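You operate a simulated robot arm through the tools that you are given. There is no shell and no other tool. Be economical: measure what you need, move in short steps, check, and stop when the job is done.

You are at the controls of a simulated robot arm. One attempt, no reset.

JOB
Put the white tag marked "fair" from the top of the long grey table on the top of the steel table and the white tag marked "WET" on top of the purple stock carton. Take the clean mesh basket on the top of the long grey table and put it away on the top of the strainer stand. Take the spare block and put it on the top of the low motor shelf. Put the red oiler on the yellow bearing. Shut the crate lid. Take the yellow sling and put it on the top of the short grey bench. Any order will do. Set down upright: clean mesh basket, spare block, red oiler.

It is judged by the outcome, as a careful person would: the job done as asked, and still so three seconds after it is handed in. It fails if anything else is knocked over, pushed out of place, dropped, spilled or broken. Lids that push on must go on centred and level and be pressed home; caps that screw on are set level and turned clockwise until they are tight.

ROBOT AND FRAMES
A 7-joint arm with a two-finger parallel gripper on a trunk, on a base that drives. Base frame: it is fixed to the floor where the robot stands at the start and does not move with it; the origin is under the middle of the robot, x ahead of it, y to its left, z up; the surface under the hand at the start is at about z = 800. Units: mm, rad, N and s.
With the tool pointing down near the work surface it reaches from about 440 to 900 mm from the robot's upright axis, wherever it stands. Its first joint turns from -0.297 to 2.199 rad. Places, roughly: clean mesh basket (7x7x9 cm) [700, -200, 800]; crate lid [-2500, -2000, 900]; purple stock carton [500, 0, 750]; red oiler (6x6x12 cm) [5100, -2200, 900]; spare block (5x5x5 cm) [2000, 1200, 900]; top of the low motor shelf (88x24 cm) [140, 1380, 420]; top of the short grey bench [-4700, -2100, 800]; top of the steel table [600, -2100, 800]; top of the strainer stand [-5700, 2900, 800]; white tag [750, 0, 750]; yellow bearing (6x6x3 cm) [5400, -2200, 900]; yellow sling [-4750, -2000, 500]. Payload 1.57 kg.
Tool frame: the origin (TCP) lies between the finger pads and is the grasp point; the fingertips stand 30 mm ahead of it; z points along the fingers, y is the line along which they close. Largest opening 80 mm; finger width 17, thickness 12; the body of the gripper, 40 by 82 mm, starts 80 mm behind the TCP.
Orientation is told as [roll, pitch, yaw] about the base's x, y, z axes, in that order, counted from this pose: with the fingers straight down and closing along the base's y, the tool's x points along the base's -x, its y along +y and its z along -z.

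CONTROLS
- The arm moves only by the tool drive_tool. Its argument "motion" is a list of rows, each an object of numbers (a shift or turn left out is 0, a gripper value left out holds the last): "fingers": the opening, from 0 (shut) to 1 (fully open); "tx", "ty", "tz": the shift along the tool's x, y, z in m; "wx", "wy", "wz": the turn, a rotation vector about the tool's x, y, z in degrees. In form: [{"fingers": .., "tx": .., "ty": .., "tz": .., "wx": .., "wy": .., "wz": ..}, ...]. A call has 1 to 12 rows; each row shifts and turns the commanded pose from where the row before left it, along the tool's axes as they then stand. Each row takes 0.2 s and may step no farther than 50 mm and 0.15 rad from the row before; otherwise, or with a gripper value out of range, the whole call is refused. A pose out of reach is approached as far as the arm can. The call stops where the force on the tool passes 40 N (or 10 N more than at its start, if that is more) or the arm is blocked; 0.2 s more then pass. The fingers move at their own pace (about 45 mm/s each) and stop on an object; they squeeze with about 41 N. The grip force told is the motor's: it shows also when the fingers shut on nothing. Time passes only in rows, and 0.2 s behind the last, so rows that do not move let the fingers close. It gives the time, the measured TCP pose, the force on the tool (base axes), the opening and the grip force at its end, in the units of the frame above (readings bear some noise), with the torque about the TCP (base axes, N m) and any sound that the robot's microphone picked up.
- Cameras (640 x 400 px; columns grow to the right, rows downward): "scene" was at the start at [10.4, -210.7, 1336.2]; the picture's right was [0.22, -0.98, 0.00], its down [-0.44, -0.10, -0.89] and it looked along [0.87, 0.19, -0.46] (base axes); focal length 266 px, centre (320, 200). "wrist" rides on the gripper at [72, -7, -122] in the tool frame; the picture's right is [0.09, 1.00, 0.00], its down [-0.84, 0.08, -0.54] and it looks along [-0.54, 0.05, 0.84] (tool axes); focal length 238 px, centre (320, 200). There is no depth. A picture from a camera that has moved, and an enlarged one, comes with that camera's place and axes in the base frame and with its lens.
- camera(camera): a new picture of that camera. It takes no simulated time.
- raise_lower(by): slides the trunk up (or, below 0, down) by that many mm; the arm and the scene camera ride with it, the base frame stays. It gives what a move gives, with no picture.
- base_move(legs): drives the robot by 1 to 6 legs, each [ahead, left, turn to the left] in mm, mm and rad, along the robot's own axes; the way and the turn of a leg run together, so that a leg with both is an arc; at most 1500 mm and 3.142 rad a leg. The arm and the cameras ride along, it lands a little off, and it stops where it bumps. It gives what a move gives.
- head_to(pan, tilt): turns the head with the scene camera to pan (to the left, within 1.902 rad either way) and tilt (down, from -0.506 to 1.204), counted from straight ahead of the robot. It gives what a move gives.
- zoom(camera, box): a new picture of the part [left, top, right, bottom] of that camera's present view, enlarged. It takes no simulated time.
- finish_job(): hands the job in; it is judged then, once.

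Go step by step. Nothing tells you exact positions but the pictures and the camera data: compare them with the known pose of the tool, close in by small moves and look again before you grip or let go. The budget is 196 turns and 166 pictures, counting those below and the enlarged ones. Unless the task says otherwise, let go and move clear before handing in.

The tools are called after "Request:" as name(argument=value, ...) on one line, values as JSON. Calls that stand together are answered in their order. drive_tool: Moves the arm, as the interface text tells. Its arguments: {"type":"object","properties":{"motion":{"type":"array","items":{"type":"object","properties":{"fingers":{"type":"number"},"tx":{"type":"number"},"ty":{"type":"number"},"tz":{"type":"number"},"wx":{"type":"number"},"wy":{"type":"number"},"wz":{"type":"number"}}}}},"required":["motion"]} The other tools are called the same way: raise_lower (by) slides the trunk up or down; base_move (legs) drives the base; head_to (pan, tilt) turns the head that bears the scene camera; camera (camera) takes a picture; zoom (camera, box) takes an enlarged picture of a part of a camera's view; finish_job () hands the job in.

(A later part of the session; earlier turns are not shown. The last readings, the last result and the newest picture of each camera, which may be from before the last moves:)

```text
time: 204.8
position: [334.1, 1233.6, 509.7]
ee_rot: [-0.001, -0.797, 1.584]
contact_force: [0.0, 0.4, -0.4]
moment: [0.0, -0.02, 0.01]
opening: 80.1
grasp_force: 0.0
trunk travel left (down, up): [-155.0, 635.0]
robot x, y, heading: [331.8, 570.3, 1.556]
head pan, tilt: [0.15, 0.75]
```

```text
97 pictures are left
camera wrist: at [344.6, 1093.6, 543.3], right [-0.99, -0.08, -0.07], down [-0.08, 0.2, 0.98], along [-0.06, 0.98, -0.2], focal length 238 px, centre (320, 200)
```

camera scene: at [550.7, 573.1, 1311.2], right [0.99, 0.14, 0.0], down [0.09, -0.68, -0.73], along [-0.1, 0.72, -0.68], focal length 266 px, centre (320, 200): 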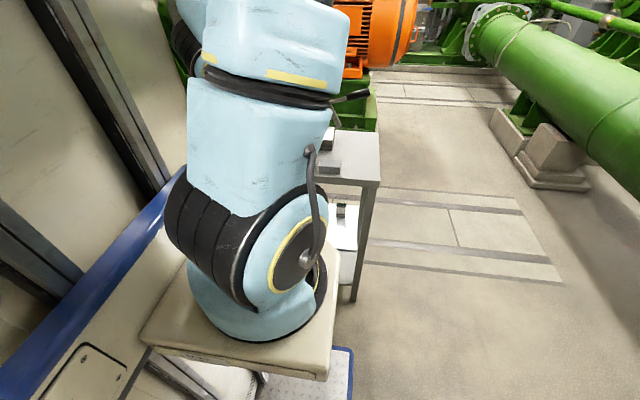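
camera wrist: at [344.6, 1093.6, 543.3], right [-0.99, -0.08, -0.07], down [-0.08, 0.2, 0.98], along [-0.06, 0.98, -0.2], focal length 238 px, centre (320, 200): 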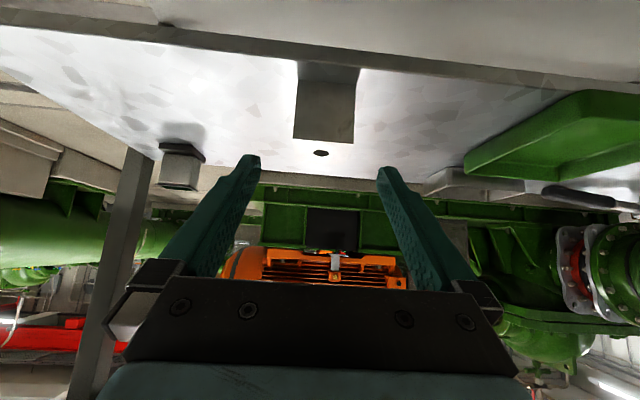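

The block stands upright on the shelf. Pulling out and raising the trunk.

Request:
drive_tool(motion=[{"tx": 0.021, "tz": -0.021}, {"tx": 0.021, "tz": -0.021}, {"tx": 0.014, "tz": -0.014}, {}])

Request:
raise_lower(by=545)

Request:
camera(camera="wrist")

```text
time: 205.8
position: [336.2, 1153.1, 508.3]
ee_rot: [0.0, -0.797, 1.586]
contact_force: [0.6, -0.7, -0.4]
moment: [-0.01, -0.02, 0.0]
opening: 80.0
grasp_force: 0.1
trunk travel left (down, up): [-155.0, 635.0]
robot x, y, heading: [329.7, 569.4, 1.561]
head pan, tilt: [0.15, 0.75]
```

```text
refused: 545 is not a number from -400 to 400
```

```text
96 pictures are left
camera wrist: at [345.8, 1015.2, 542.2], right [-0.99, -0.08, -0.07], down [-0.08, 0.2, 0.98], along [-0.07, 0.98, -0.2], focal length 238 px, centre (320, 200)
```

wrist: 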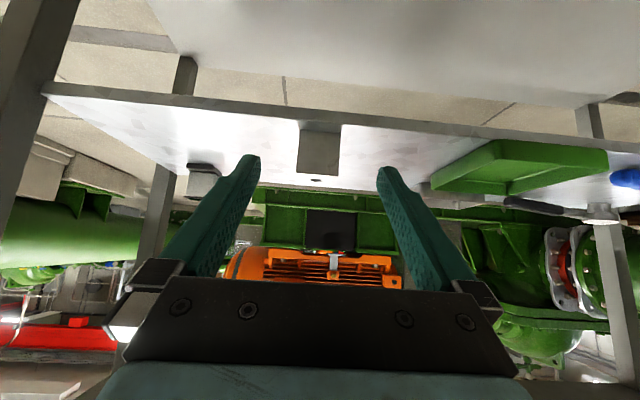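

Request:
raise_lower(by=395)

Request:
raise_lower(by=160)

Request:
base_move(legs=[[0, 390, 0], [0, 0, -1.56], [0, -850, 0]])

Request:
drive_tool(motion=[{"wy": 8, "tz": -0.02}, {"wy": 8}, {"wy": 8}, {"wy": 8}, {"wy": 8}, {"wy": 5.6}, {}])

Request:
camera(camera="wrist")

```text
time: 209.5
position: [335.7, 1155.4, 903.7]
ee_rot: [0.0, -0.798, 1.588]
contact_force: [-0.3, -0.7, -0.6]
moment: [0.04, 0.02, 0.02]
opening: 80.0
grasp_force: 0.2
trunk travel left (down, up): [-550.0, 240.0]
robot x, y, heading: [335.3, 571.3, 1.564]
head pan, tilt: [0.15, 0.75]
```

```text
time: 211.4
position: [335.7, 1155.8, 1064.9]
ee_rot: [0.001, -0.799, 1.587]
contact_force: [0.1, 0.5, 0.3]
moment: [0.01, -0.03, -0.02]
opening: 79.9
grasp_force: 0.0
trunk travel left (down, up): [-710.0, 80.0]
robot x, y, heading: [329.7, 569.7, 1.561]
head pan, tilt: [0.15, 0.75]
```

```text
time: 221.8
position: [515.3, -284.4, 1064.2]
ee_rot: [-0.001, -0.796, 0.014]
contact_force: [0.4, 0.2, -0.6]
moment: [0.02, -0.01, 0.0]
opening: 79.9
grasp_force: 0.1
trunk travel left (down, up): [-710.0, 80.0]
robot x, y, heading: [-70.7, -277.1, -0.01]
head pan, tilt: [0.15, 0.75]
```

```text
time: 223.3
position: [499.8, -285.2, 1077.7]
ee_rot: [0.001, -0.001, 0.014]
contact_force: [0.0, 1.0, -0.6]
moment: [0.0, 0.02, -0.03]
opening: 79.9
grasp_force: 0.0
trunk travel left (down, up): [-710.0, 80.0]
robot x, y, heading: [-69.0, -277.1, -0.013]
head pan, tilt: [0.15, 0.75]
```

```text
95 pictures are left
camera wrist: at [429.6, -293.8, 1199.4], right [-0.11, 0.99, 0.0], down [0.84, 0.09, 0.54], along [0.54, 0.06, -0.84], focal length 238 px, centre (320, 200)
```

wrist: 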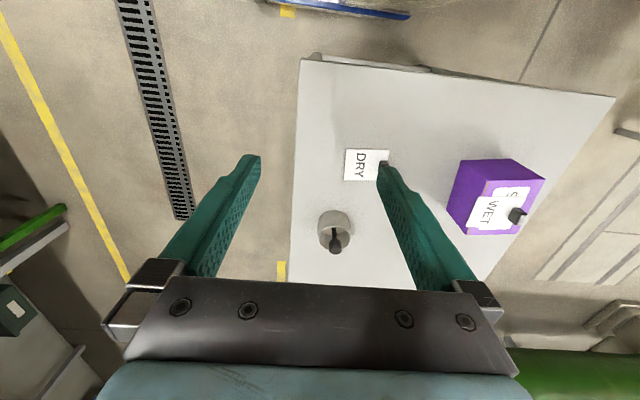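

Moving above the basket near [720, -236] for a closer view.

Request:
drive_tool(motion=[{"tx": -0.042, "ty": 0.009}, {"tx": -0.042, "ty": 0.009}, {"tx": -0.042, "ty": 0.009}, {"tx": -0.042, "ty": 0.009}, {"tx": -0.042, "ty": 0.009}, {"tz": 0.045}, {"tz": 0.045}, {}])

Request:
camera(camera="wrist")

Request:
head_to(pan=-0.1, tilt=0.5)

Request:
camera(camera="scene")

```text
time: 225.2
position: [711.2, -237.3, 988.9]
ee_rot: [0.0, -0.001, 0.013]
contact_force: [-0.1, 0.8, -0.4]
moment: [-0.01, -0.01, 0.0]
opening: 79.9
grasp_force: 0.1
trunk travel left (down, up): [-710.0, 80.0]
robot x, y, heading: [-67.1, -277.5, -0.01]
head pan, tilt: [0.15, 0.75]
```

```text
94 pictures are left
camera wrist: at [640.5, -246.6, 1109.8], right [-0.11, 0.99, 0.0], down [0.83, 0.09, 0.54], along [0.54, 0.06, -0.84], focal length 238 px, centre (320, 200)
```

wrist: 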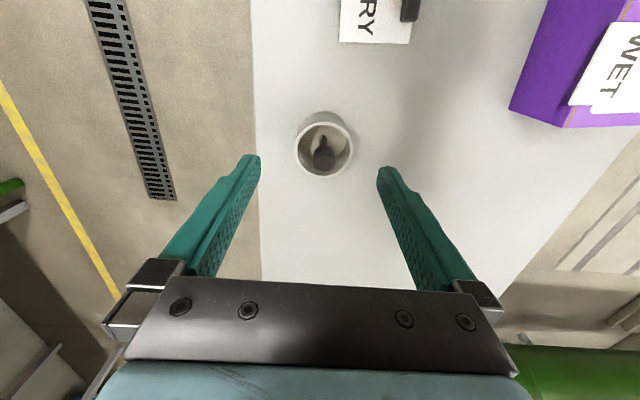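

```text
time: 225.9
position: [710.9, -237.9, 988.4]
ee_rot: [0.0, -0.002, 0.013]
contact_force: [0.1, 0.1, 0.2]
moment: [-0.01, 0.03, -0.01]
opening: 80.0
grasp_force: 0.0
trunk travel left (down, up): [-710.0, 80.0]
robot x, y, heading: [-68.9, -278.1, -0.013]
head pan, tilt: [-0.099, 0.499]
```

```text
93 pictures are left
camera scene: at [-61.6, -515.7, 1343.7], right [-0.11, -0.99, 0.0], down [-0.48, 0.05, -0.88], along [0.87, -0.1, -0.48], focal length 266 px, centre (320, 200)
```

scene: 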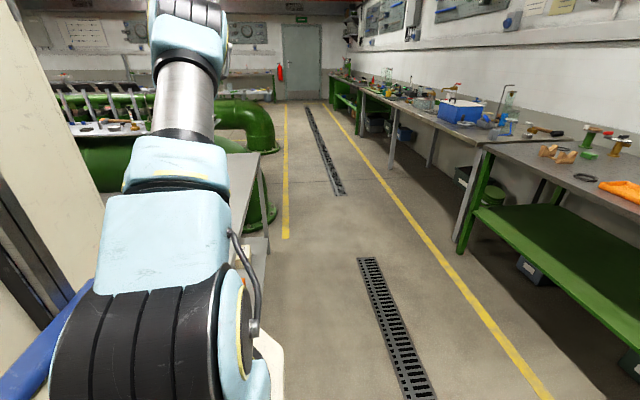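

Request:
zoom(camera="wrist", box=[260, 80, 400, 200])

```text
3.33 times, centred on (330, 140) of wrist
camera zoom: at [640.5, -246.7, 1110.1], right [-0.11, 0.99, 0.0], down [0.83, 0.09, 0.54], along [0.54, 0.06, -0.84], focal length 794 px, centre (287, 400)
```

zoom: 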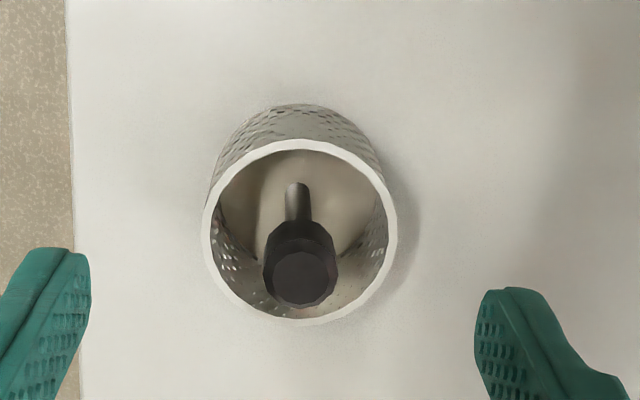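

The basket's knob (about 20 mm) is at [740, -231], top ≈ 884. Moving over it with a narrower opening.

Request:
drive_tool(motion=[{"tx": -0.0295, "ty": 0.0062, "fingers": 0.55}, {"tz": 0.035}, {"tz": 0.035}, {}])

Request:
zoom(camera="wrist", box=[220, 80, 420, 220])

```text
time: 226.9
position: [738.1, -230.1, 919.0]
ee_rot: [-0.001, -0.002, 0.014]
contact_force: [-0.6, 0.3, -0.7]
moment: [0.0, -0.02, -0.01]
opening: 43.9
grasp_force: 0.0
trunk travel left (down, up): [-710.0, 80.0]
robot x, y, heading: [-68.8, -279.1, -0.007]
head pan, tilt: [-0.099, 0.499]
```

```text
2.86 times, centred on (320, 150) of wrist
camera zoom: at [668.2, -240.3, 1039.8], right [-0.11, 0.99, 0.0], down [0.83, 0.09, 0.54], along [0.54, 0.06, -0.84], focal length 681 px, centre (320, 343)
```

zoom: 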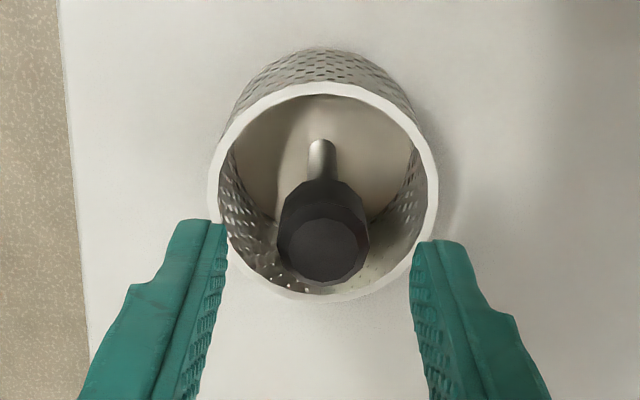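

Request:
drive_tool(motion=[{"tx": -0.001, "tz": 0.02}, {"tz": 0.017}, {"fingers": 0.0}, {}, {}, {}])

Request:
zoom(camera="wrist", box=[220, 80, 420, 220])

```text
time: 228.3
position: [739.2, -229.3, 880.3]
ee_rot: [0.001, -0.001, 0.015]
contact_force: [0.8, 0.6, -0.3]
moment: [0.01, -0.05, 0.01]
opening: 22.9
grasp_force: 35.5
trunk travel left (down, up): [-710.0, 80.0]
robot x, y, heading: [-73.5, -275.0, -0.01]
head pan, tilt: [-0.099, 0.499]
```

```text
2.86 times, centred on (320, 150) of wrist
camera zoom: at [669.5, -239.6, 1003.2], right [-0.11, 0.99, 0.0], down [0.83, 0.09, 0.54], along [0.54, 0.06, -0.84], focal length 681 px, centre (320, 343)
```

zoom: 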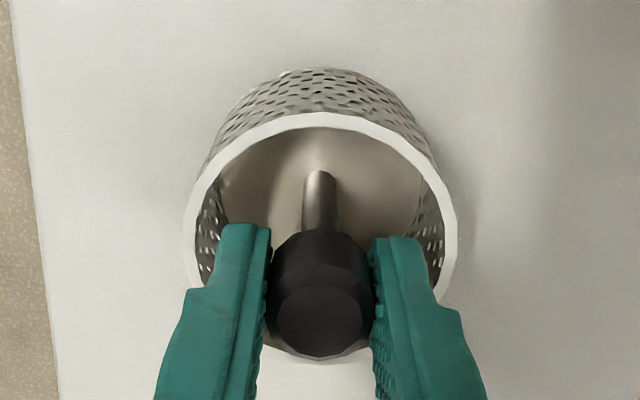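

Gripped. Lifting, retracting and turning around to look west.

Request:
drive_tool(motion=[{"tz": -0.03}, {"tz": -0.045}, {"tz": -0.045}, {"tz": -0.045}, {"tx": 0.045}, {"tx": 0.045}, {"tx": 0.045}, {"tx": 0.045}, {"tx": 0.045}, {}])

Request:
camera(camera="wrist")

Request:
base_move(legs=[[-150, -700, 0], [0, 0, -3.1]])

Request:
head_to(pan=-0.4, tilt=0.25)

Request:
camera(camera="scene")

```text
time: 230.5
position: [513.6, -233.9, 1046.7]
ee_rot: [-0.001, -0.002, 0.014]
contact_force: [-0.2, -0.4, -0.6]
moment: [0.01, 0.01, 0.01]
opening: 23.1
grasp_force: 35.2
trunk travel left (down, up): [-710.0, 80.0]
robot x, y, heading: [-69.6, -273.7, -0.013]
head pan, tilt: [-0.099, 0.499]
```

```text
89 pictures are left
camera wrist: at [443.8, -243.0, 1168.1], right [-0.11, 0.99, 0.0], down [0.83, 0.09, 0.54], along [0.54, 0.06, -0.84], focal length 238 px, centre (320, 200)
```

wrist: 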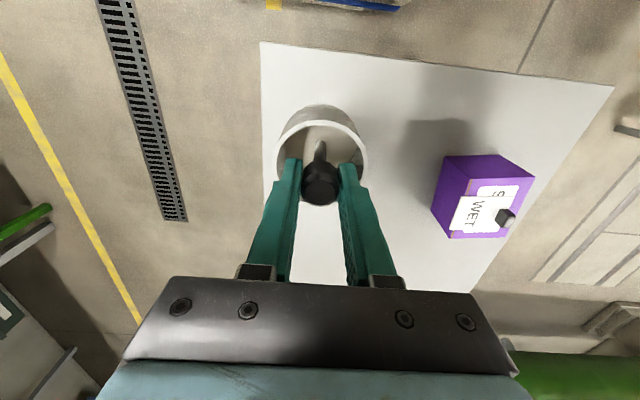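

```text
time: 241.7
position: [-809.6, -1048.1, 1047.4]
ee_rot: [0.001, 0.0, -3.077]
contact_force: [0.7, -0.1, 0.2]
moment: [0.0, 0.02, 0.01]
opening: 22.7
grasp_force: 35.2
trunk travel left (down, up): [-710.0, 80.0]
robot x, y, heading: [-230.4, -979.6, -3.103]
head pan, tilt: [-0.099, 0.499]
```

```text
time: 242.5
position: [-810.6, -1048.0, 1047.6]
ee_rot: [0.0, -0.002, -3.078]
contact_force: [-0.7, 0.3, -0.7]
moment: [0.01, 0.02, 0.01]
opening: 22.6
grasp_force: 35.2
trunk travel left (down, up): [-710.0, 80.0]
robot x, y, heading: [-225.1, -976.0, -3.102]
head pan, tilt: [-0.4, 0.25]
```

```text
88 pictures are left
camera scene: at [-243.3, -711.4, 1366.9], right [0.35, 0.94, 0.0], down [0.23, -0.09, -0.97], along [-0.91, 0.34, -0.25], focal length 266 px, centre (320, 200)
```

scene: 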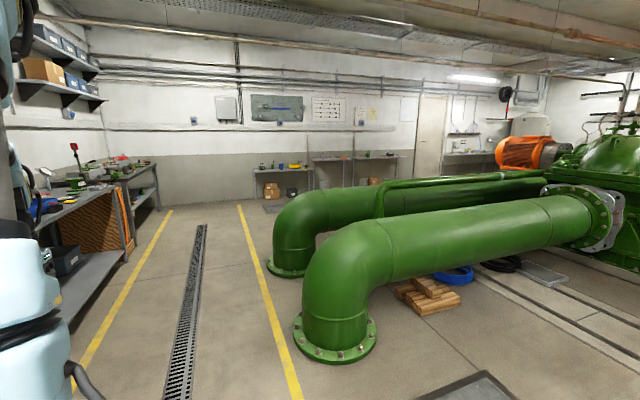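

Request:
zoom(camera="scene", box=[240, 110, 560, 230])

```text
2.00 times, centred on (400, 170) of scene
camera zoom: at [-243.3, -711.4, 1366.9], right [0.35, 0.94, 0.0], down [0.23, -0.09, -0.97], along [-0.91, 0.34, -0.25], focal length 531 px, centre (160, 260)
```

zoom: 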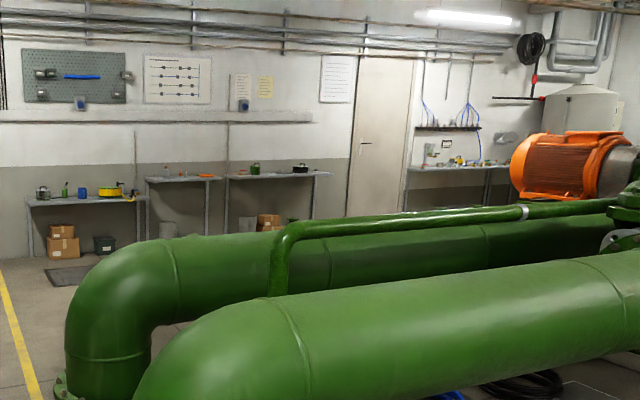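

The strainer stand should be the table on the far wall beyond the pipes. Driving west along the aisle.

Request:
base_move(legs=[[0, 0, -0.04], [1500, 0, 0], [1500, 0, 0], [1300, 0, 0], [0, 0, -0.8]])

Request:
head_to(pan=0.0, tilt=0.25)

Request:
camera(camera="scene")

```text
time: 265.5
position: [-4938.6, -494.2, 1047.2]
ee_rot: [0.0, -0.004, 2.319]
contact_force: [1.3, -0.2, -0.3]
moment: [-0.05, -0.05, -0.03]
opening: 21.7
grasp_force: 34.5
trunk travel left (down, up): [-710.0, 80.0]
robot x, y, heading: [-4516.1, -898.2, 2.295]
head pan, tilt: [-0.4, 0.25]
```

```text
time: 266.4
position: [-4938.6, -494.8, 1046.5]
ee_rot: [0.0, -0.003, 2.319]
contact_force: [0.2, -0.1, -0.7]
moment: [-0.01, 0.01, 0.01]
opening: 21.8
grasp_force: 34.6
trunk travel left (down, up): [-710.0, 80.0]
robot x, y, heading: [-4513.8, -902.4, 2.291]
head pan, tilt: [0.0, 0.25]
```

```text
86 pictures are left
camera scene: at [-4349.8, -738.0, 1366.9], right [0.75, 0.66, 0.0], down [0.16, -0.19, -0.97], along [-0.64, 0.73, -0.25], focal length 266 px, centre (320, 200)
```

scene: 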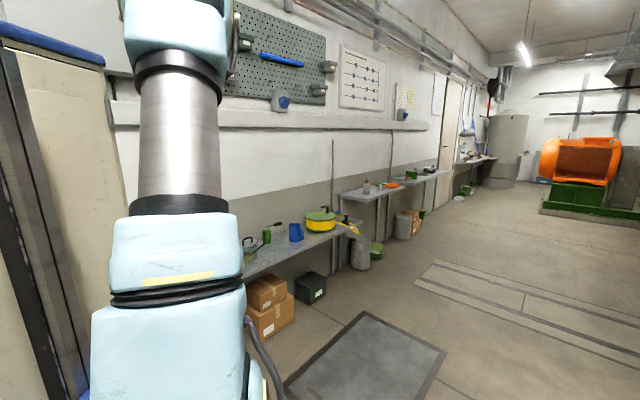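

Request:
zoom(camera="scene", box=[320, 140, 500, 250])

Request:
camera(camera="wrist")

```text
3.56 times, centred on (410, 195) of scene
camera zoom: at [-4349.8, -738.0, 1366.9], right [0.75, 0.66, 0.0], down [0.16, -0.19, -0.97], along [-0.64, 0.73, -0.25], focal length 944 px, centre (0, 218)
```

zoom: 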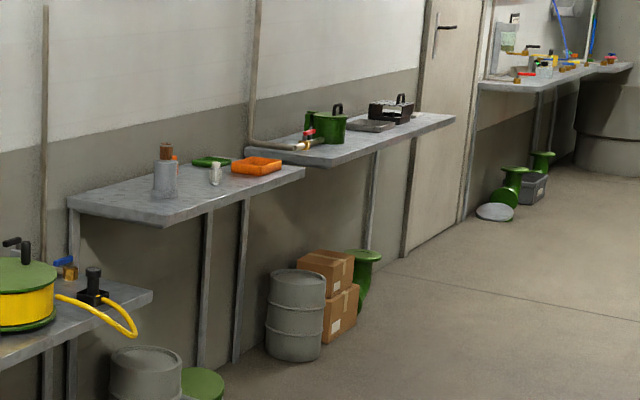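

```text
84 pictures are left
camera wrist: at [-4882.8, -544.9, 1168.2], right [-0.67, -0.75, 0.0], down [-0.63, 0.56, 0.54], along [-0.41, 0.36, -0.84], focal length 238 px, centre (320, 200)
```

wrist: 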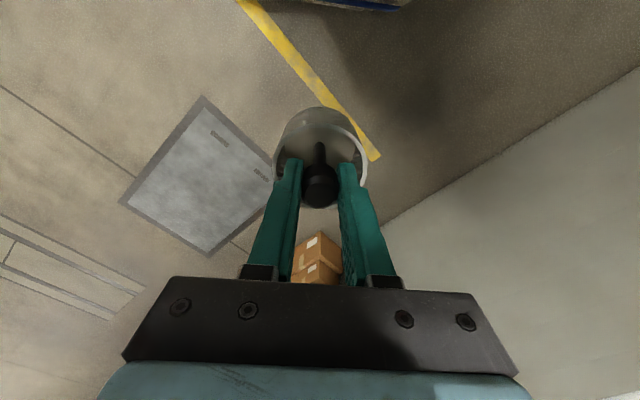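

The third table (green strainer and black tray on it, y ≈ 2060–3380, front x ≈ -5485) is the strainer stand. Driving up to it.

Request:
base_move(legs=[[0, 0, -0.72], [0, 250, 0], [1500, 0, 0], [1500, 0, 0], [500, 0, 0], [0, 0, 1.57]])

Request:
head_to(pan=0.0, tilt=0.5)

Request:
camera(camera="scene")

Request:
camera(camera="wrist")

```text
time: 290.5
position: [-5380.1, 2523.9, 1046.9]
ee_rot: [-0.001, -0.002, -3.094]
contact_force: [0.1, 0.3, -1.5]
moment: [0.01, 0.01, -0.02]
opening: 21.2
grasp_force: 35.0
trunk travel left (down, up): [-710.0, 80.0]
robot x, y, heading: [-4795.4, 2586.3, -3.124]
head pan, tilt: [0.0, 0.25]
```

```text
time: 291.3
position: [-5380.3, 2523.7, 1047.3]
ee_rot: [-0.001, -0.003, -3.096]
contact_force: [-0.1, -0.2, -1.0]
moment: [0.02, 0.03, 0.01]
opening: 21.1
grasp_force: 34.1
trunk travel left (down, up): [-710.0, 80.0]
robot x, y, heading: [-4796.2, 2586.0, -3.117]
head pan, tilt: [0.0, 0.499]
```

```text
83 pictures are left
camera scene: at [-4811.6, 2815.6, 1343.9], right [-0.02, 1.0, 0.0], down [0.48, 0.01, -0.88], along [-0.88, -0.02, -0.48], focal length 266 px, centre (320, 200)
```

scene: 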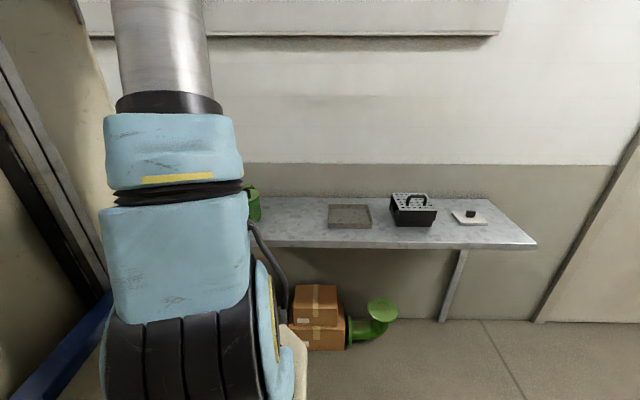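

```text
82 pictures are left
camera wrist: at [-5306.4, 2532.3, 1168.2], right [0.14, -0.99, 0.0], down [-0.83, -0.12, 0.54], along [-0.54, -0.08, -0.84], focal length 238 px, centre (320, 200)
```

wrist: 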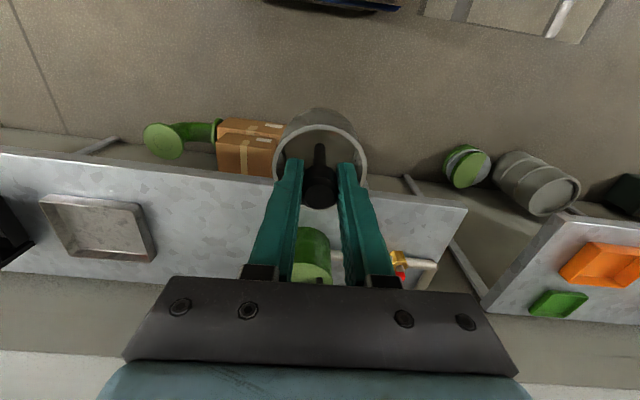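

Free spot on the stand lies at about [-5610, 2680], table top ≈ 788. Shifting the base a bit and moving the basket over it.

Request:
base_move(legs=[[80, -140, 0]])

Request:
drive_tool(motion=[{"tx": -0.045}, {"tx": -0.045}, {"tx": -0.045}, {"tz": 0.03}, {"tz": 0.04}, {}])

Request:
camera(camera="wrist")

```text
time: 292.7
position: [-5463.5, 2664.2, 1046.5]
ee_rot: [0.001, -0.001, -3.095]
contact_force: [0.0, 0.7, -0.7]
moment: [0.01, -0.03, 0.0]
opening: 21.3
grasp_force: 34.2
trunk travel left (down, up): [-710.0, 80.0]
robot x, y, heading: [-4879.8, 2725.8, -3.119]
head pan, tilt: [0.0, 0.499]
```

```text
time: 294.1
position: [-5598.6, 2657.1, 977.0]
ee_rot: [0.0, -0.001, -3.093]
contact_force: [0.6, -0.8, -1.3]
moment: [-0.04, -0.03, -0.01]
opening: 21.0
grasp_force: 34.5
trunk travel left (down, up): [-710.0, 80.0]
robot x, y, heading: [-4881.4, 2721.8, -3.127]
head pan, tilt: [0.0, 0.499]
```

```text
81 pictures are left
camera wrist: at [-5525.5, 2665.2, 1099.5], right [0.14, -0.99, 0.0], down [-0.83, -0.12, 0.54], along [-0.54, -0.08, -0.84], focal length 238 px, centre (320, 200)
```

wrist: 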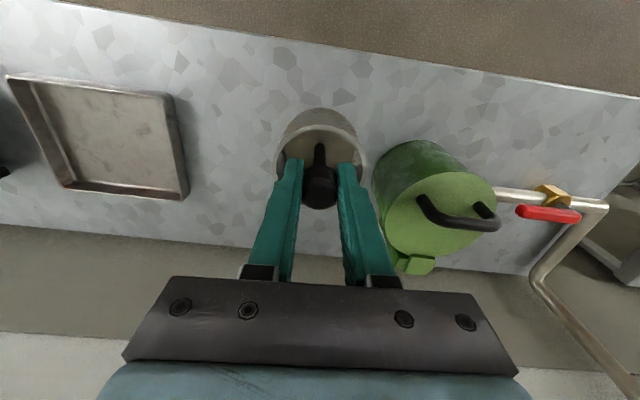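

Request:
drive_tool(motion=[{"ty": -0.04}, {"tx": -0.035}, {"tz": 0.025}, {}])

Request:
camera(camera="wrist")

Request:
zoom(camera="scene", box=[200, 120, 440, 270])

```text
time: 295.1
position: [-5636.0, 2697.9, 953.1]
ee_rot: [0.001, -0.002, -3.094]
contact_force: [0.5, -0.8, -0.7]
moment: [0.01, 0.0, -0.01]
opening: 21.2
grasp_force: 34.7
trunk travel left (down, up): [-710.0, 80.0]
robot x, y, heading: [-4881.8, 2725.4, -3.128]
head pan, tilt: [0.0, 0.499]
```

```text
80 pictures are left
camera wrist: at [-5562.3, 2704.2, 1073.5], right [0.14, -0.99, 0.0], down [-0.83, -0.12, 0.54], along [-0.54, -0.07, -0.84], focal length 238 px, centre (320, 200)
```

wrist: 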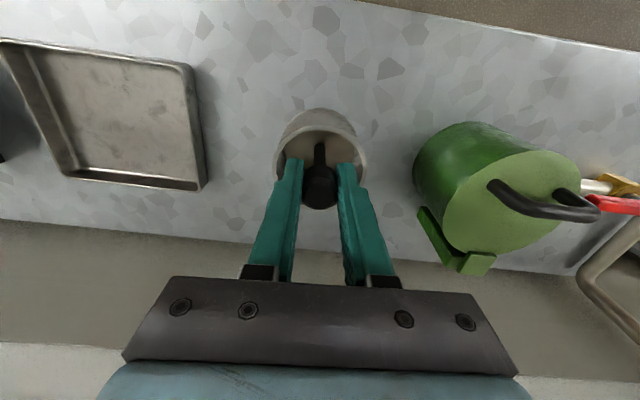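

```text
2.67 times, centred on (320, 195) of scene
camera zoom: at [-4895.0, 2954.6, 1343.8], right [-0.02, 1.0, 0.0], down [0.48, 0.01, -0.88], along [-0.88, -0.02, -0.48], focal length 708 px, centre (320, 213)
```

zoom: 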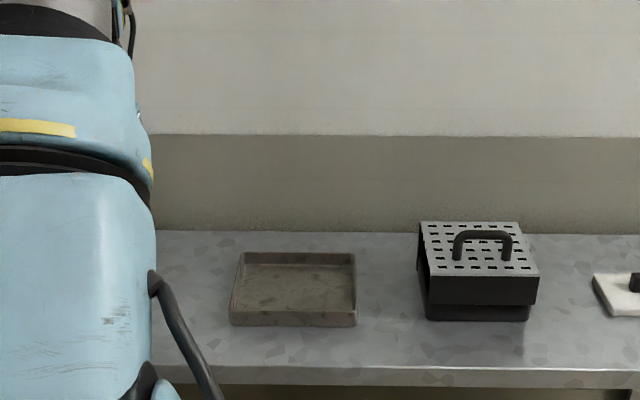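

Request:
drive_tool(motion=[{"tz": 0.025}, {"tz": 0.005}, {"tz": 0.004}, {"tz": 0.004}, {"tz": 0.004}, {}])

Request:
zoom(camera="wrist", box=[220, 80, 420, 220])

```text
time: 296.5
position: [-5634.4, 2695.5, 909.3]
ee_rot: [0.001, -0.003, -3.095]
contact_force: [-0.7, -0.6, -0.6]
moment: [-0.02, 0.01, 0.01]
opening: 21.3
grasp_force: 34.6
trunk travel left (down, up): [-710.0, 80.0]
robot x, y, heading: [-4878.8, 2728.2, -3.121]
head pan, tilt: [0.0, 0.499]
```

```text
2.86 times, centred on (320, 150) of wrist
camera zoom: at [-5562.1, 2703.6, 1031.6], right [0.14, -0.99, 0.0], down [-0.83, -0.12, 0.54], along [-0.54, -0.07, -0.84], focal length 681 px, centre (320, 343)
```

zoom: 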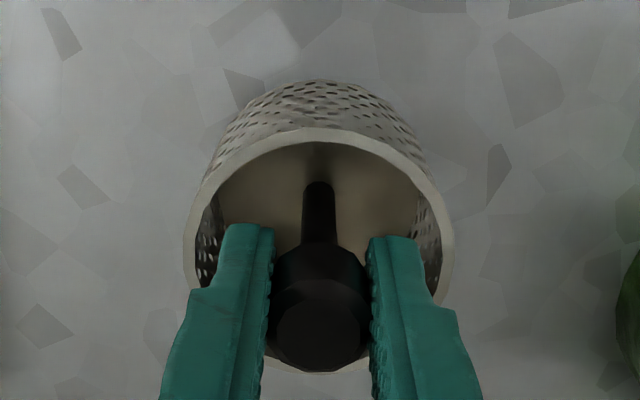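

Request:
drive_tool(motion=[{"tz": 0.004}, {"tz": 0.004}, {"tz": 0.004}, {"tz": 0.004}, {"tz": 0.003}, {"tz": 0.003}, {}])

Request:
zoom(camera="wrist", box=[220, 80, 420, 220])

```text
time: 298.1
position: [-5635.4, 2696.3, 888.5]
ee_rot: [0.0, -0.001, -3.094]
contact_force: [0.2, 0.3, -0.7]
moment: [0.01, -0.02, -0.01]
opening: 21.1
grasp_force: 34.5
trunk travel left (down, up): [-710.0, 80.0]
robot x, y, heading: [-4877.1, 2725.3, -3.121]
head pan, tilt: [0.0, 0.499]
```

```text
2.86 times, centred on (320, 150) of wrist
camera zoom: at [-5561.8, 2703.6, 1009.6], right [0.14, -0.99, 0.0], down [-0.83, -0.12, 0.54], along [-0.54, -0.08, -0.84], focal length 681 px, centre (320, 343)
```

zoom: 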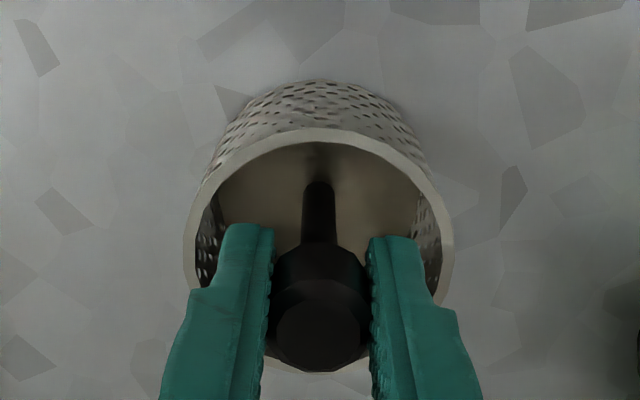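

Request:
drive_tool(motion=[{"tz": 0.003}, {"tz": 0.003}, {"tz": 0.003}, {"tz": 0.003}, {}])

```text
time: 299.5
position: [-5638.9, 2695.4, 880.2]
ee_rot: [0.002, -0.01, -3.095]
contact_force: [2.6, 0.7, 16.2]
moment: [0.13, -0.19, -0.07]
opening: 21.4
grasp_force: 34.5
trunk travel left (down, up): [-710.0, 80.0]
robot x, y, heading: [-4879.9, 2725.9, -3.126]
head pan, tilt: [0.0, 0.499]
stopped in row 5: the force on the tool passed its limit at 41 N (the readings are from after the stop); the commanded pose is now the measured one
```

Contact with the stand at TCP 880. Easing slightly, releasing slowly and rising.

Request:
drive_tool(motion=[{"tz": -0.001}, {"fingers": 0.35}, {"fingers": 0.5}, {}, {"fingers": 0.6, "tz": -0.02}, {"tz": -0.04}, {"tz": -0.045}, {"tz": -0.04}, {}])

Request:
camera(camera="wrist")

```text
time: 301.5
position: [-5635.9, 2695.9, 1024.4]
ee_rot: [0.002, -0.008, -3.097]
contact_force: [-0.4, -0.9, 0.2]
moment: [-0.01, 0.0, 0.0]
opening: 48.0
grasp_force: 0.1
trunk travel left (down, up): [-710.0, 80.0]
robot x, y, heading: [-4882.8, 2730.8, -3.123]
head pan, tilt: [0.0, 0.499]
```

```text
76 pictures are left
camera wrist: at [-5562.4, 2704.2, 1145.8], right [0.14, -0.99, 0.0], down [-0.83, -0.12, 0.55], along [-0.54, -0.08, -0.84], focal length 238 px, centre (320, 200)
```

wrist: 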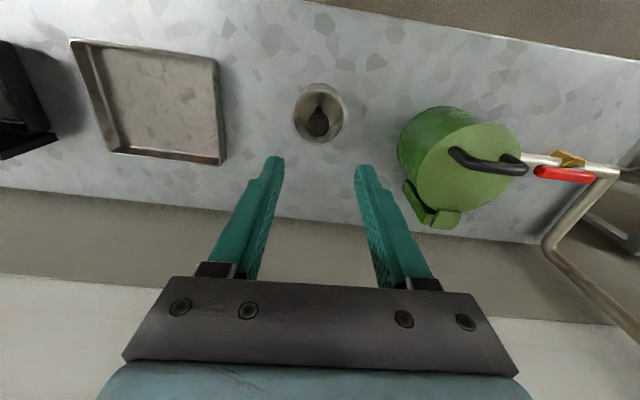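

The basket stands upright on the stand. Next: the yellow sling near the short grey bench.

Request:
drive_tool(motion=[{"tx": 0.045, "tz": -0.01}, {"tx": 0.045, "tz": -0.01}, {"tx": 0.045}, {"tx": 0.04, "fingers": 1.0}, {}])

Request:
base_move(legs=[[-200, 0, 0], [0, 0, 1.552], [1500, 0, 0], [1500, 0, 0], [400, 0, 0]])

Request:
head_to(pan=0.0, tilt=0.5)

Request:
camera(camera="scene")

```text
time: 302.7
position: [-5460.5, 2704.0, 1041.9]
ee_rot: [0.002, -0.008, -3.094]
contact_force: [-0.4, -0.3, -0.1]
moment: [0.0, 0.0, -0.01]
opening: 80.0
grasp_force: 0.1
trunk travel left (down, up): [-710.0, 80.0]
robot x, y, heading: [-4880.4, 2725.5, -3.126]
head pan, tilt: [0.0, 0.499]
```

```text
time: 324.2
position: [-4716.3, -1257.5, 1041.9]
ee_rot: [0.003, -0.008, -1.56]
contact_force: [-0.6, 0.4, 0.0]
moment: [-0.01, 0.01, 0.01]
opening: 79.7
grasp_force: 0.1
trunk travel left (down, up): [-710.0, 80.0]
robot x, y, heading: [-4716.0, -674.3, -1.583]
head pan, tilt: [0.0, 0.499]
```

```text
time: 324.8
position: [-4715.9, -1257.2, 1043.3]
ee_rot: [0.003, -0.007, -1.56]
contact_force: [-1.0, 0.4, -0.7]
moment: [-0.01, 0.02, -0.01]
opening: 80.0
grasp_force: 0.0
trunk travel left (down, up): [-710.0, 80.0]
robot x, y, heading: [-4718.7, -678.5, -1.588]
head pan, tilt: [0.0, 0.499]
```

```text
75 pictures are left
camera scene: at [-4945.5, -684.5, 1343.8], right [-1.0, 0.02, 0.0], down [0.01, 0.48, -0.88], along [-0.01, -0.88, -0.48], focal length 266 px, centre (320, 200)
```

scene: 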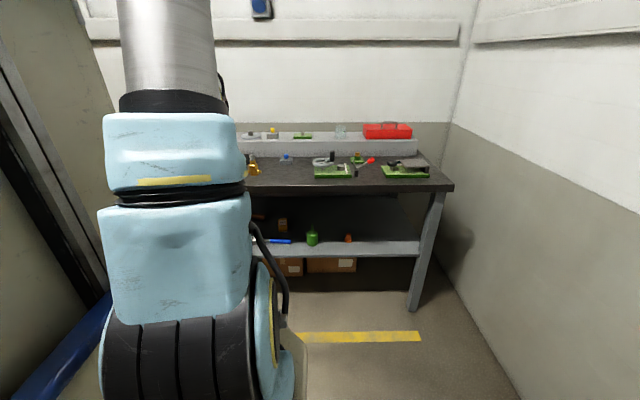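

The sling should be on the lower shelf, behind my arm's view. Shifting left to see it.

Request:
base_move(legs=[[0, 500, 0.013]])

Request:
camera(camera="scene")

Request:
zoom(camera="scene", box=[230, 130, 490, 290])

```text
time: 327.8
position: [-4208.7, -1263.4, 1041.8]
ee_rot: [0.001, -0.008, -1.551]
contact_force: [0.4, 0.0, 0.2]
moment: [0.02, -0.04, 0.03]
opening: 80.0
grasp_force: 0.0
trunk travel left (down, up): [-710.0, 80.0]
robot x, y, heading: [-4217.3, -686.0, -1.583]
head pan, tilt: [0.0, 0.499]
```

```text
74 pictures are left
camera scene: at [-4444.8, -692.4, 1343.8], right [-1.0, 0.01, 0.0], down [0.0, 0.48, -0.88], along [-0.01, -0.88, -0.48], focal length 266 px, centre (320, 200)
```

scene: 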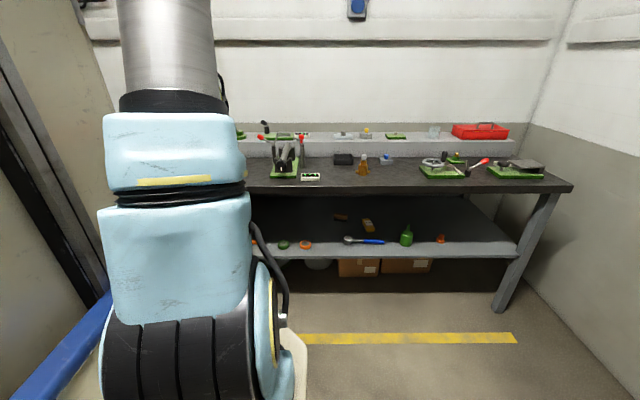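

```text
2.46 times, centred on (360, 210) of scene
camera zoom: at [-4444.8, -692.4, 1343.8], right [-1.0, 0.01, 0.0], down [0.0, 0.48, -0.88], along [-0.01, -0.88, -0.48], focal length 654 px, centre (222, 175)
```

zoom: 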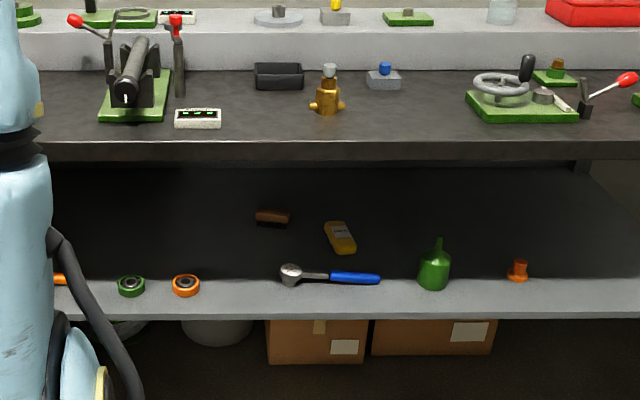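

The yellow sling lies on the lower shelf (z ≈ 500) at about x -4727, y -1875 to -1980, with a wrench in front of it. I'll flip the gripper 180° so the camera rides on top, then reach in at a shallow angle.

Request:
base_move(legs=[[0, -515, 0.01]])

Request:
drive_tool(motion=[{"wz": 8.5}, {"wz": 8.5}, {"wz": 8.5}, {"wz": 8.5}, {"wz": 8.5}, {"wz": 8.5}, {"wz": 8.5}, {"wz": 8.5}, {"wz": 8.5}, {"wz": 8.5}, {"wz": 8.5}])

```text
time: 330.8
position: [-4720.9, -1262.0, 1042.9]
ee_rot: [0.001, -0.007, -1.537]
contact_force: [0.0, 0.8, 0.9]
moment: [0.02, -0.01, 0.02]
opening: 80.2
grasp_force: 0.0
trunk travel left (down, up): [-710.0, 80.0]
robot x, y, heading: [-4736.5, -678.6, -1.565]
head pan, tilt: [0.0, 0.499]
```

```text
time: 333.2
position: [-4719.8, -1263.9, 1042.8]
ee_rot: [0.007, 0.001, 3.112]
contact_force: [0.2, -1.2, -1.1]
moment: [-0.02, -0.03, -0.01]
opening: 80.1
grasp_force: 0.0
trunk travel left (down, up): [-710.0, 80.0]
robot x, y, heading: [-4734.1, -684.7, -1.565]
head pan, tilt: [0.0, 0.499]
```

Request:
drive_tool(motion=[{"wz": 8.5}, {"wz": 8.5}, {"wz": 8.5}, {"wz": 8.5}, {"wz": 8.5}, {"wz": 8.5}, {"wz": 8.5}, {"wz": 8.5}, {"wz": 8.5}, {"wz": 8.5}, {"wz": 1.7}, {}])

```text
time: 335.8
position: [-4834.1, -1285.9, 1020.5]
ee_rot: [-0.014, 0.009, 1.606]
contact_force: [0.0, 0.4, 0.1]
moment: [-0.01, 0.0, -0.01]
opening: 79.7
grasp_force: 0.1
out of reach, approached as far as the arm can: row 8, 9, 10, 11
trunk travel left (down, up): [-710.0, 80.0]
robot x, y, heading: [-4734.4, -681.8, -1.565]
head pan, tilt: [0.0, 0.499]
```

The flip nearly reached, with the arm swung right. I'll try tilting from here and see what is reached.

Request:
drive_tool(motion=[{"wy": 8.5, "ty": 0.04, "tx": 0.02}, {"wy": 8.5, "ty": 0.035, "tx": 0.02}, {"wy": 8.5, "ty": 0.035}, {"wy": 8.5}, {"wy": 8.5}, {"wy": 8.5}, {"wy": 8.5}, {}])

Request:
camera(camera="wrist")

```text
time: 337.6
position: [-4943.9, -1326.5, 1022.8]
ee_rot: [-0.005, 1.047, 1.597]
contact_force: [-0.3, 0.6, -0.1]
moment: [-0.01, -0.03, 0.01]
opening: 80.0
grasp_force: 0.1
trunk travel left (down, up): [-710.0, 80.0]
robot x, y, heading: [-4733.1, -680.8, -1.562]
head pan, tilt: [0.0, 0.499]
```

```text
72 pictures are left
camera wrist: at [-4937.6, -1260.4, 1145.9], right [-0.99, -0.08, 0.08], down [-0.1, 0.88, -0.45], along [-0.04, -0.46, -0.89], focal length 238 px, centre (320, 200)
```

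wrist: 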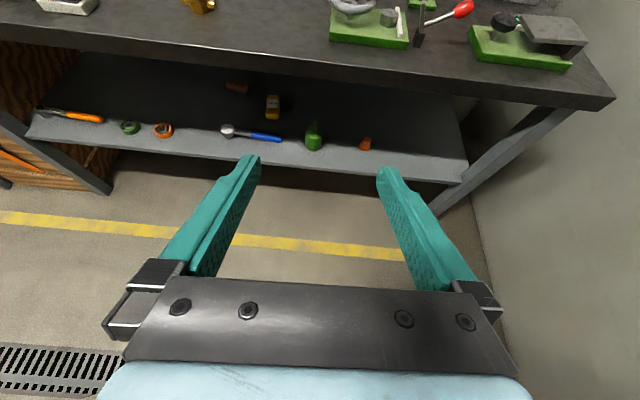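

The tilted pose is reached. Shifting left and ahead, then lowering the trunk in front of the shelf.

Request:
base_move(legs=[[0, 200, 0], [320, 0, 0]])

Request:
raise_lower(by=-380)

Request:
camera(camera="wrist")

```text
time: 340.9
position: [-4744.6, -1642.2, 1022.9]
ee_rot: [-0.003, 1.045, 1.594]
contact_force: [-0.5, 0.2, 0.4]
moment: [0.0, -0.02, 0.01]
opening: 80.2
grasp_force: 0.0
trunk travel left (down, up): [-710.0, 80.0]
robot x, y, heading: [-4534.2, -996.9, -1.565]
head pan, tilt: [0.0, 0.499]
```

```text
time: 344.6
position: [-4744.9, -1642.1, 643.9]
ee_rot: [-0.004, 1.046, 1.595]
contact_force: [0.3, -0.4, -0.3]
moment: [0.01, 0.01, 0.0]
opening: 80.1
grasp_force: 0.0
trunk travel left (down, up): [-330.0, 460.0]
robot x, y, heading: [-4532.3, -996.2, -1.57]
head pan, tilt: [0.0, 0.499]
```

```text
71 pictures are left
camera wrist: at [-4738.4, -1574.9, 765.6], right [-0.99, -0.07, 0.08], down [-0.1, 0.89, -0.45], along [-0.04, -0.46, -0.89], focal length 238 px, centre (320, 200)
```

wrist: 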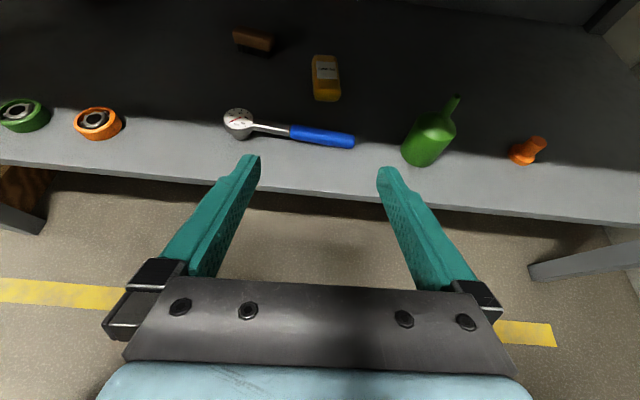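

Request:
zoom(camera="wrist", box=[220, 20, 460, 170])

Request:
drive_tool(motion=[{"tz": 0.0346, "tx": 0.02}, {"tz": 0.0346, "tx": 0.02}, {"tz": 0.0346, "tx": 0.02}, {"tz": 0.0346, "tx": 0.02}, {"tz": 0.0346, "tx": 0.02}, {}])

Request:
camera(camera="wrist")

```text
2.67 times, centred on (340, 95) of wrist
camera zoom: at [-4738.4, -1574.9, 765.6], right [-0.99, -0.07, 0.08], down [-0.1, 0.89, -0.45], along [-0.04, -0.46, -0.89], focal length 636 px, centre (267, 480)
```

zoom: 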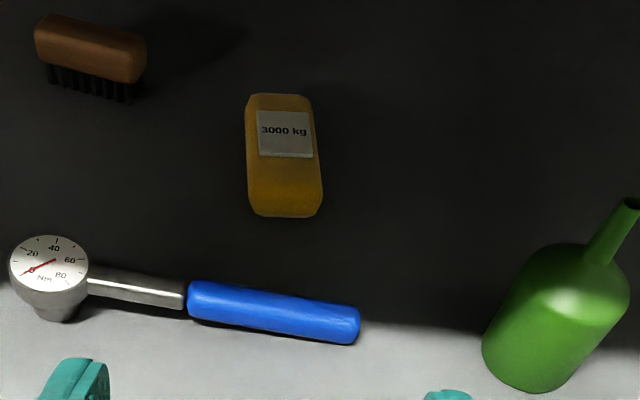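

```text
time: 345.9
position: [-4740.4, -1843.3, 642.1]
ee_rot: [-0.004, 1.046, 1.596]
contact_force: [1.0, 0.7, 0.2]
moment: [-0.01, -0.03, -0.01]
opening: 80.0
grasp_force: 0.1
trunk travel left (down, up): [-330.0, 460.0]
robot x, y, heading: [-4535.1, -995.3, -1.566]
head pan, tilt: [0.0, 0.499]
```

```text
69 pictures are left
camera wrist: at [-4733.2, -1774.5, 765.3], right [-0.99, -0.07, 0.08], down [-0.1, 0.89, -0.45], along [-0.04, -0.46, -0.89], focal length 238 px, centre (320, 200)
```

wrist: 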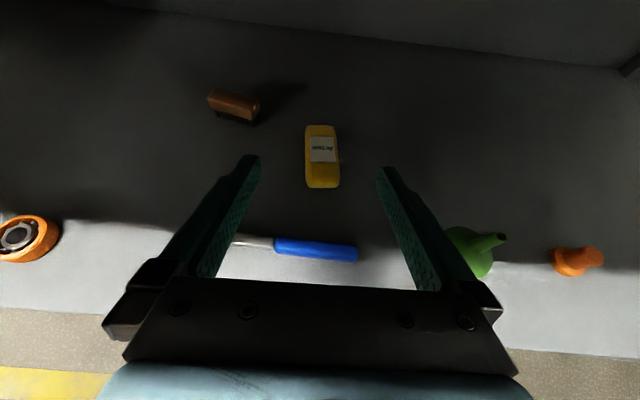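

It is the sling ("3000 kg"). Triangulated: it lies at z ≈ 445, y -1963 to -2087, x ≈ -4745. I'll pull back, lower the trunk, drive nearer and reach in.

Request:
drive_tool(motion=[{"tz": -0.0346, "tx": -0.02}, {"tz": -0.0346, "tx": -0.02}, {"tz": -0.0346, "tx": -0.02}, {"tz": -0.0346, "tx": -0.02}, {"tz": -0.03, "tx": -0.017}, {}])

Request:
raise_lower(by=-110)

Request:
base_move(legs=[[225, 0, 0]])

Request:
camera(camera="wrist")

```text
time: 347.4
position: [-4743.9, -1648.7, 641.6]
ee_rot: [-0.004, 1.045, 1.596]
contact_force: [1.3, -0.8, -0.5]
moment: [0.01, -0.01, 0.0]
opening: 80.0
grasp_force: 0.1
trunk travel left (down, up): [-330.0, 460.0]
robot x, y, heading: [-4537.3, -999.8, -1.567]
head pan, tilt: [0.0, 0.499]
```

```text
time: 348.8
position: [-4744.3, -1647.9, 532.1]
ee_rot: [-0.002, 1.044, 1.595]
contact_force: [0.4, -0.1, -0.5]
moment: [-0.03, 0.01, 0.0]
opening: 80.0
grasp_force: 0.0
trunk travel left (down, up): [-220.0, 570.0]
robot x, y, heading: [-4534.4, -997.6, -1.564]
head pan, tilt: [0.0, 0.499]
```

```text
time: 350.5
position: [-4742.6, -1873.8, 532.8]
ee_rot: [-0.003, 1.046, 1.596]
contact_force: [0.6, -0.1, 0.4]
moment: [-0.01, -0.01, -0.01]
opening: 80.1
grasp_force: 0.1
trunk travel left (down, up): [-220.0, 570.0]
robot x, y, heading: [-4531.4, -1224.3, -1.565]
head pan, tilt: [0.0, 0.499]
```

```text
68 pictures are left
camera wrist: at [-4736.5, -1806.2, 655.7], right [-0.99, -0.07, 0.08], down [-0.1, 0.89, -0.45], along [-0.04, -0.46, -0.89], focal length 238 px, centre (320, 200)
```

wrist: 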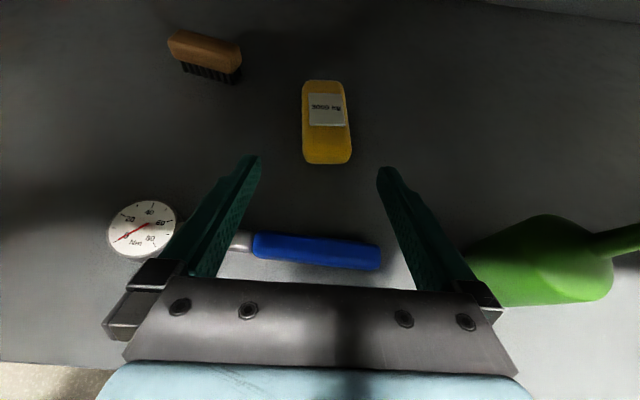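

Request:
drive_tool(motion=[{"tz": 0.031, "tx": 0.0013, "ty": 0.0045}, {"tz": 0.031, "tx": 0.0013}, {"tz": 0.031, "tx": 0.0013}, {"tz": 0.025, "tx": 0.0013}, {}])

Request:
camera(camera="wrist")

```text
time: 351.7
position: [-4744.2, -1978.0, 476.2]
ee_rot: [-0.003, 1.046, 1.597]
contact_force: [-0.6, -0.5, -0.5]
moment: [0.03, 0.0, 0.02]
opening: 79.8
grasp_force: 0.0
trunk travel left (down, up): [-220.0, 570.0]
robot x, y, heading: [-4533.1, -1222.4, -1.565]
head pan, tilt: [0.0, 0.499]
```

```text
67 pictures are left
camera wrist: at [-4737.8, -1910.8, 599.7], right [-0.99, -0.07, 0.08], down [-0.1, 0.89, -0.45], along [-0.04, -0.46, -0.89], focal length 238 px, centre (320, 200)
```

wrist: 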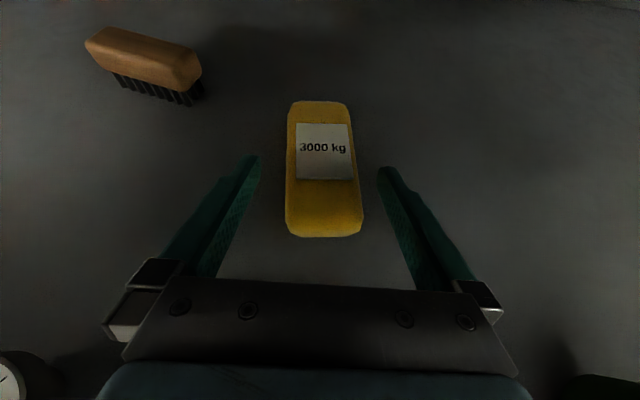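

Request:
drive_tool(motion=[{"tx": -0.0104, "tz": 0.006, "ty": 0.002}, {"tx": -0.0035, "tz": 0.002}, {"tx": -0.0035, "tz": 0.002}, {"tx": -0.0035, "tz": 0.002}, {}])

Request:
camera(camera="wrist")

```text
time: 352.9
position: [-4746.6, -1977.3, 453.3]
ee_rot: [-0.003, 1.045, 1.598]
contact_force: [-0.7, -0.6, 0.7]
moment: [0.03, -0.01, 0.03]
opening: 80.0
grasp_force: 0.0
trunk travel left (down, up): [-220.0, 570.0]
robot x, y, heading: [-4534.1, -1223.5, -1.568]
head pan, tilt: [0.0, 0.499]
```

```text
66 pictures are left
camera wrist: at [-4740.0, -1910.7, 576.3], right [-0.99, -0.07, 0.08], down [-0.1, 0.89, -0.45], along [-0.04, -0.46, -0.89], focal length 238 px, centre (320, 200)
```

wrist: 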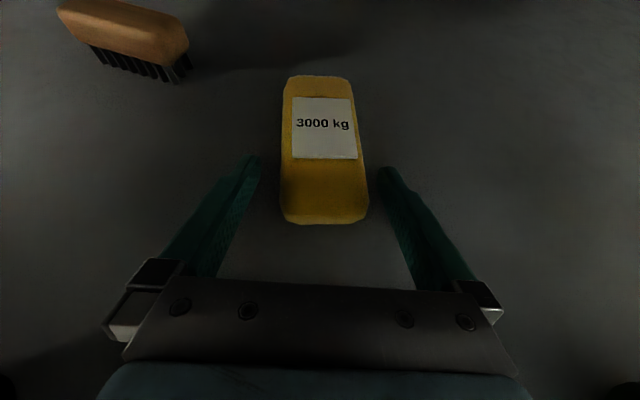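

Request:
drive_tool(motion=[{"tx": 0.0075, "tz": 0.0185}, {"tx": -0.0035, "tz": 0.002}, {"tx": -0.0026, "tz": 0.0015}, {}])

Request:
camera(camera="wrist")

```text
time: 353.5
position: [-4744.7, -1998.0, 451.5]
ee_rot: [-0.002, 1.054, 1.602]
contact_force: [-1.8, 10.3, 13.2]
moment: [-0.05, -0.3, 0.25]
opening: 79.1
grasp_force: 0.0
trunk travel left (down, up): [-220.0, 570.0]
robot x, y, heading: [-4532.9, -1219.6, -1.572]
head pan, tilt: [0.0, 0.499]
stopped in row 3: the force on the tool passed its limit at 45 N (the readings are from after the stop); the commanded pose is now the measured one
```

```text
65 pictures are left
camera wrist: at [-4739.0, -1929.0, 574.8], right [-0.99, -0.08, 0.08], down [-0.11, 0.88, -0.46], along [-0.04, -0.47, -0.88], focal length 238 px, centre (320, 200)
```

wrist: 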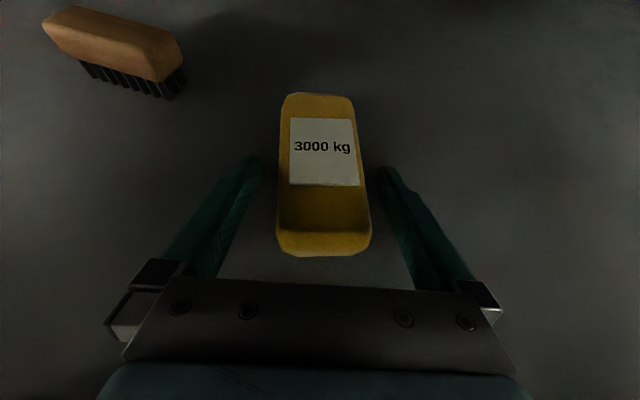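

The fingertips met the shelf (z ≈ 428) on both sides of the sling. Backing off 2 mm and closing.

Request:
drive_tool(motion=[{"tx": 0.0017, "tz": -0.001}, {"fingers": 0.0}, {}, {}, {}, {}])

Request:
camera(camera="wrist")

```text
time: 354.9
position: [-4745.2, -1999.4, 453.3]
ee_rot: [-0.002, 1.051, 1.6]
contact_force: [0.3, -1.5, 2.4]
moment: [-0.07, 0.06, 0.03]
opening: 54.6
grasp_force: 40.8
trunk travel left (down, up): [-220.0, 570.0]
robot x, y, heading: [-4532.3, -1221.6, -1.567]
head pan, tilt: [0.0, 0.499]
```

```text
64 pictures are left
camera wrist: at [-4739.0, -1929.7, 575.1], right [-0.99, -0.08, 0.08], down [-0.1, 0.88, -0.46], along [-0.04, -0.46, -0.89], focal length 238 px, centre (320, 200)
```

wrist: 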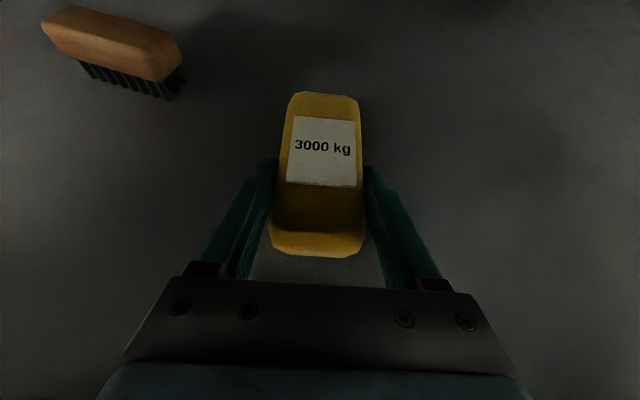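

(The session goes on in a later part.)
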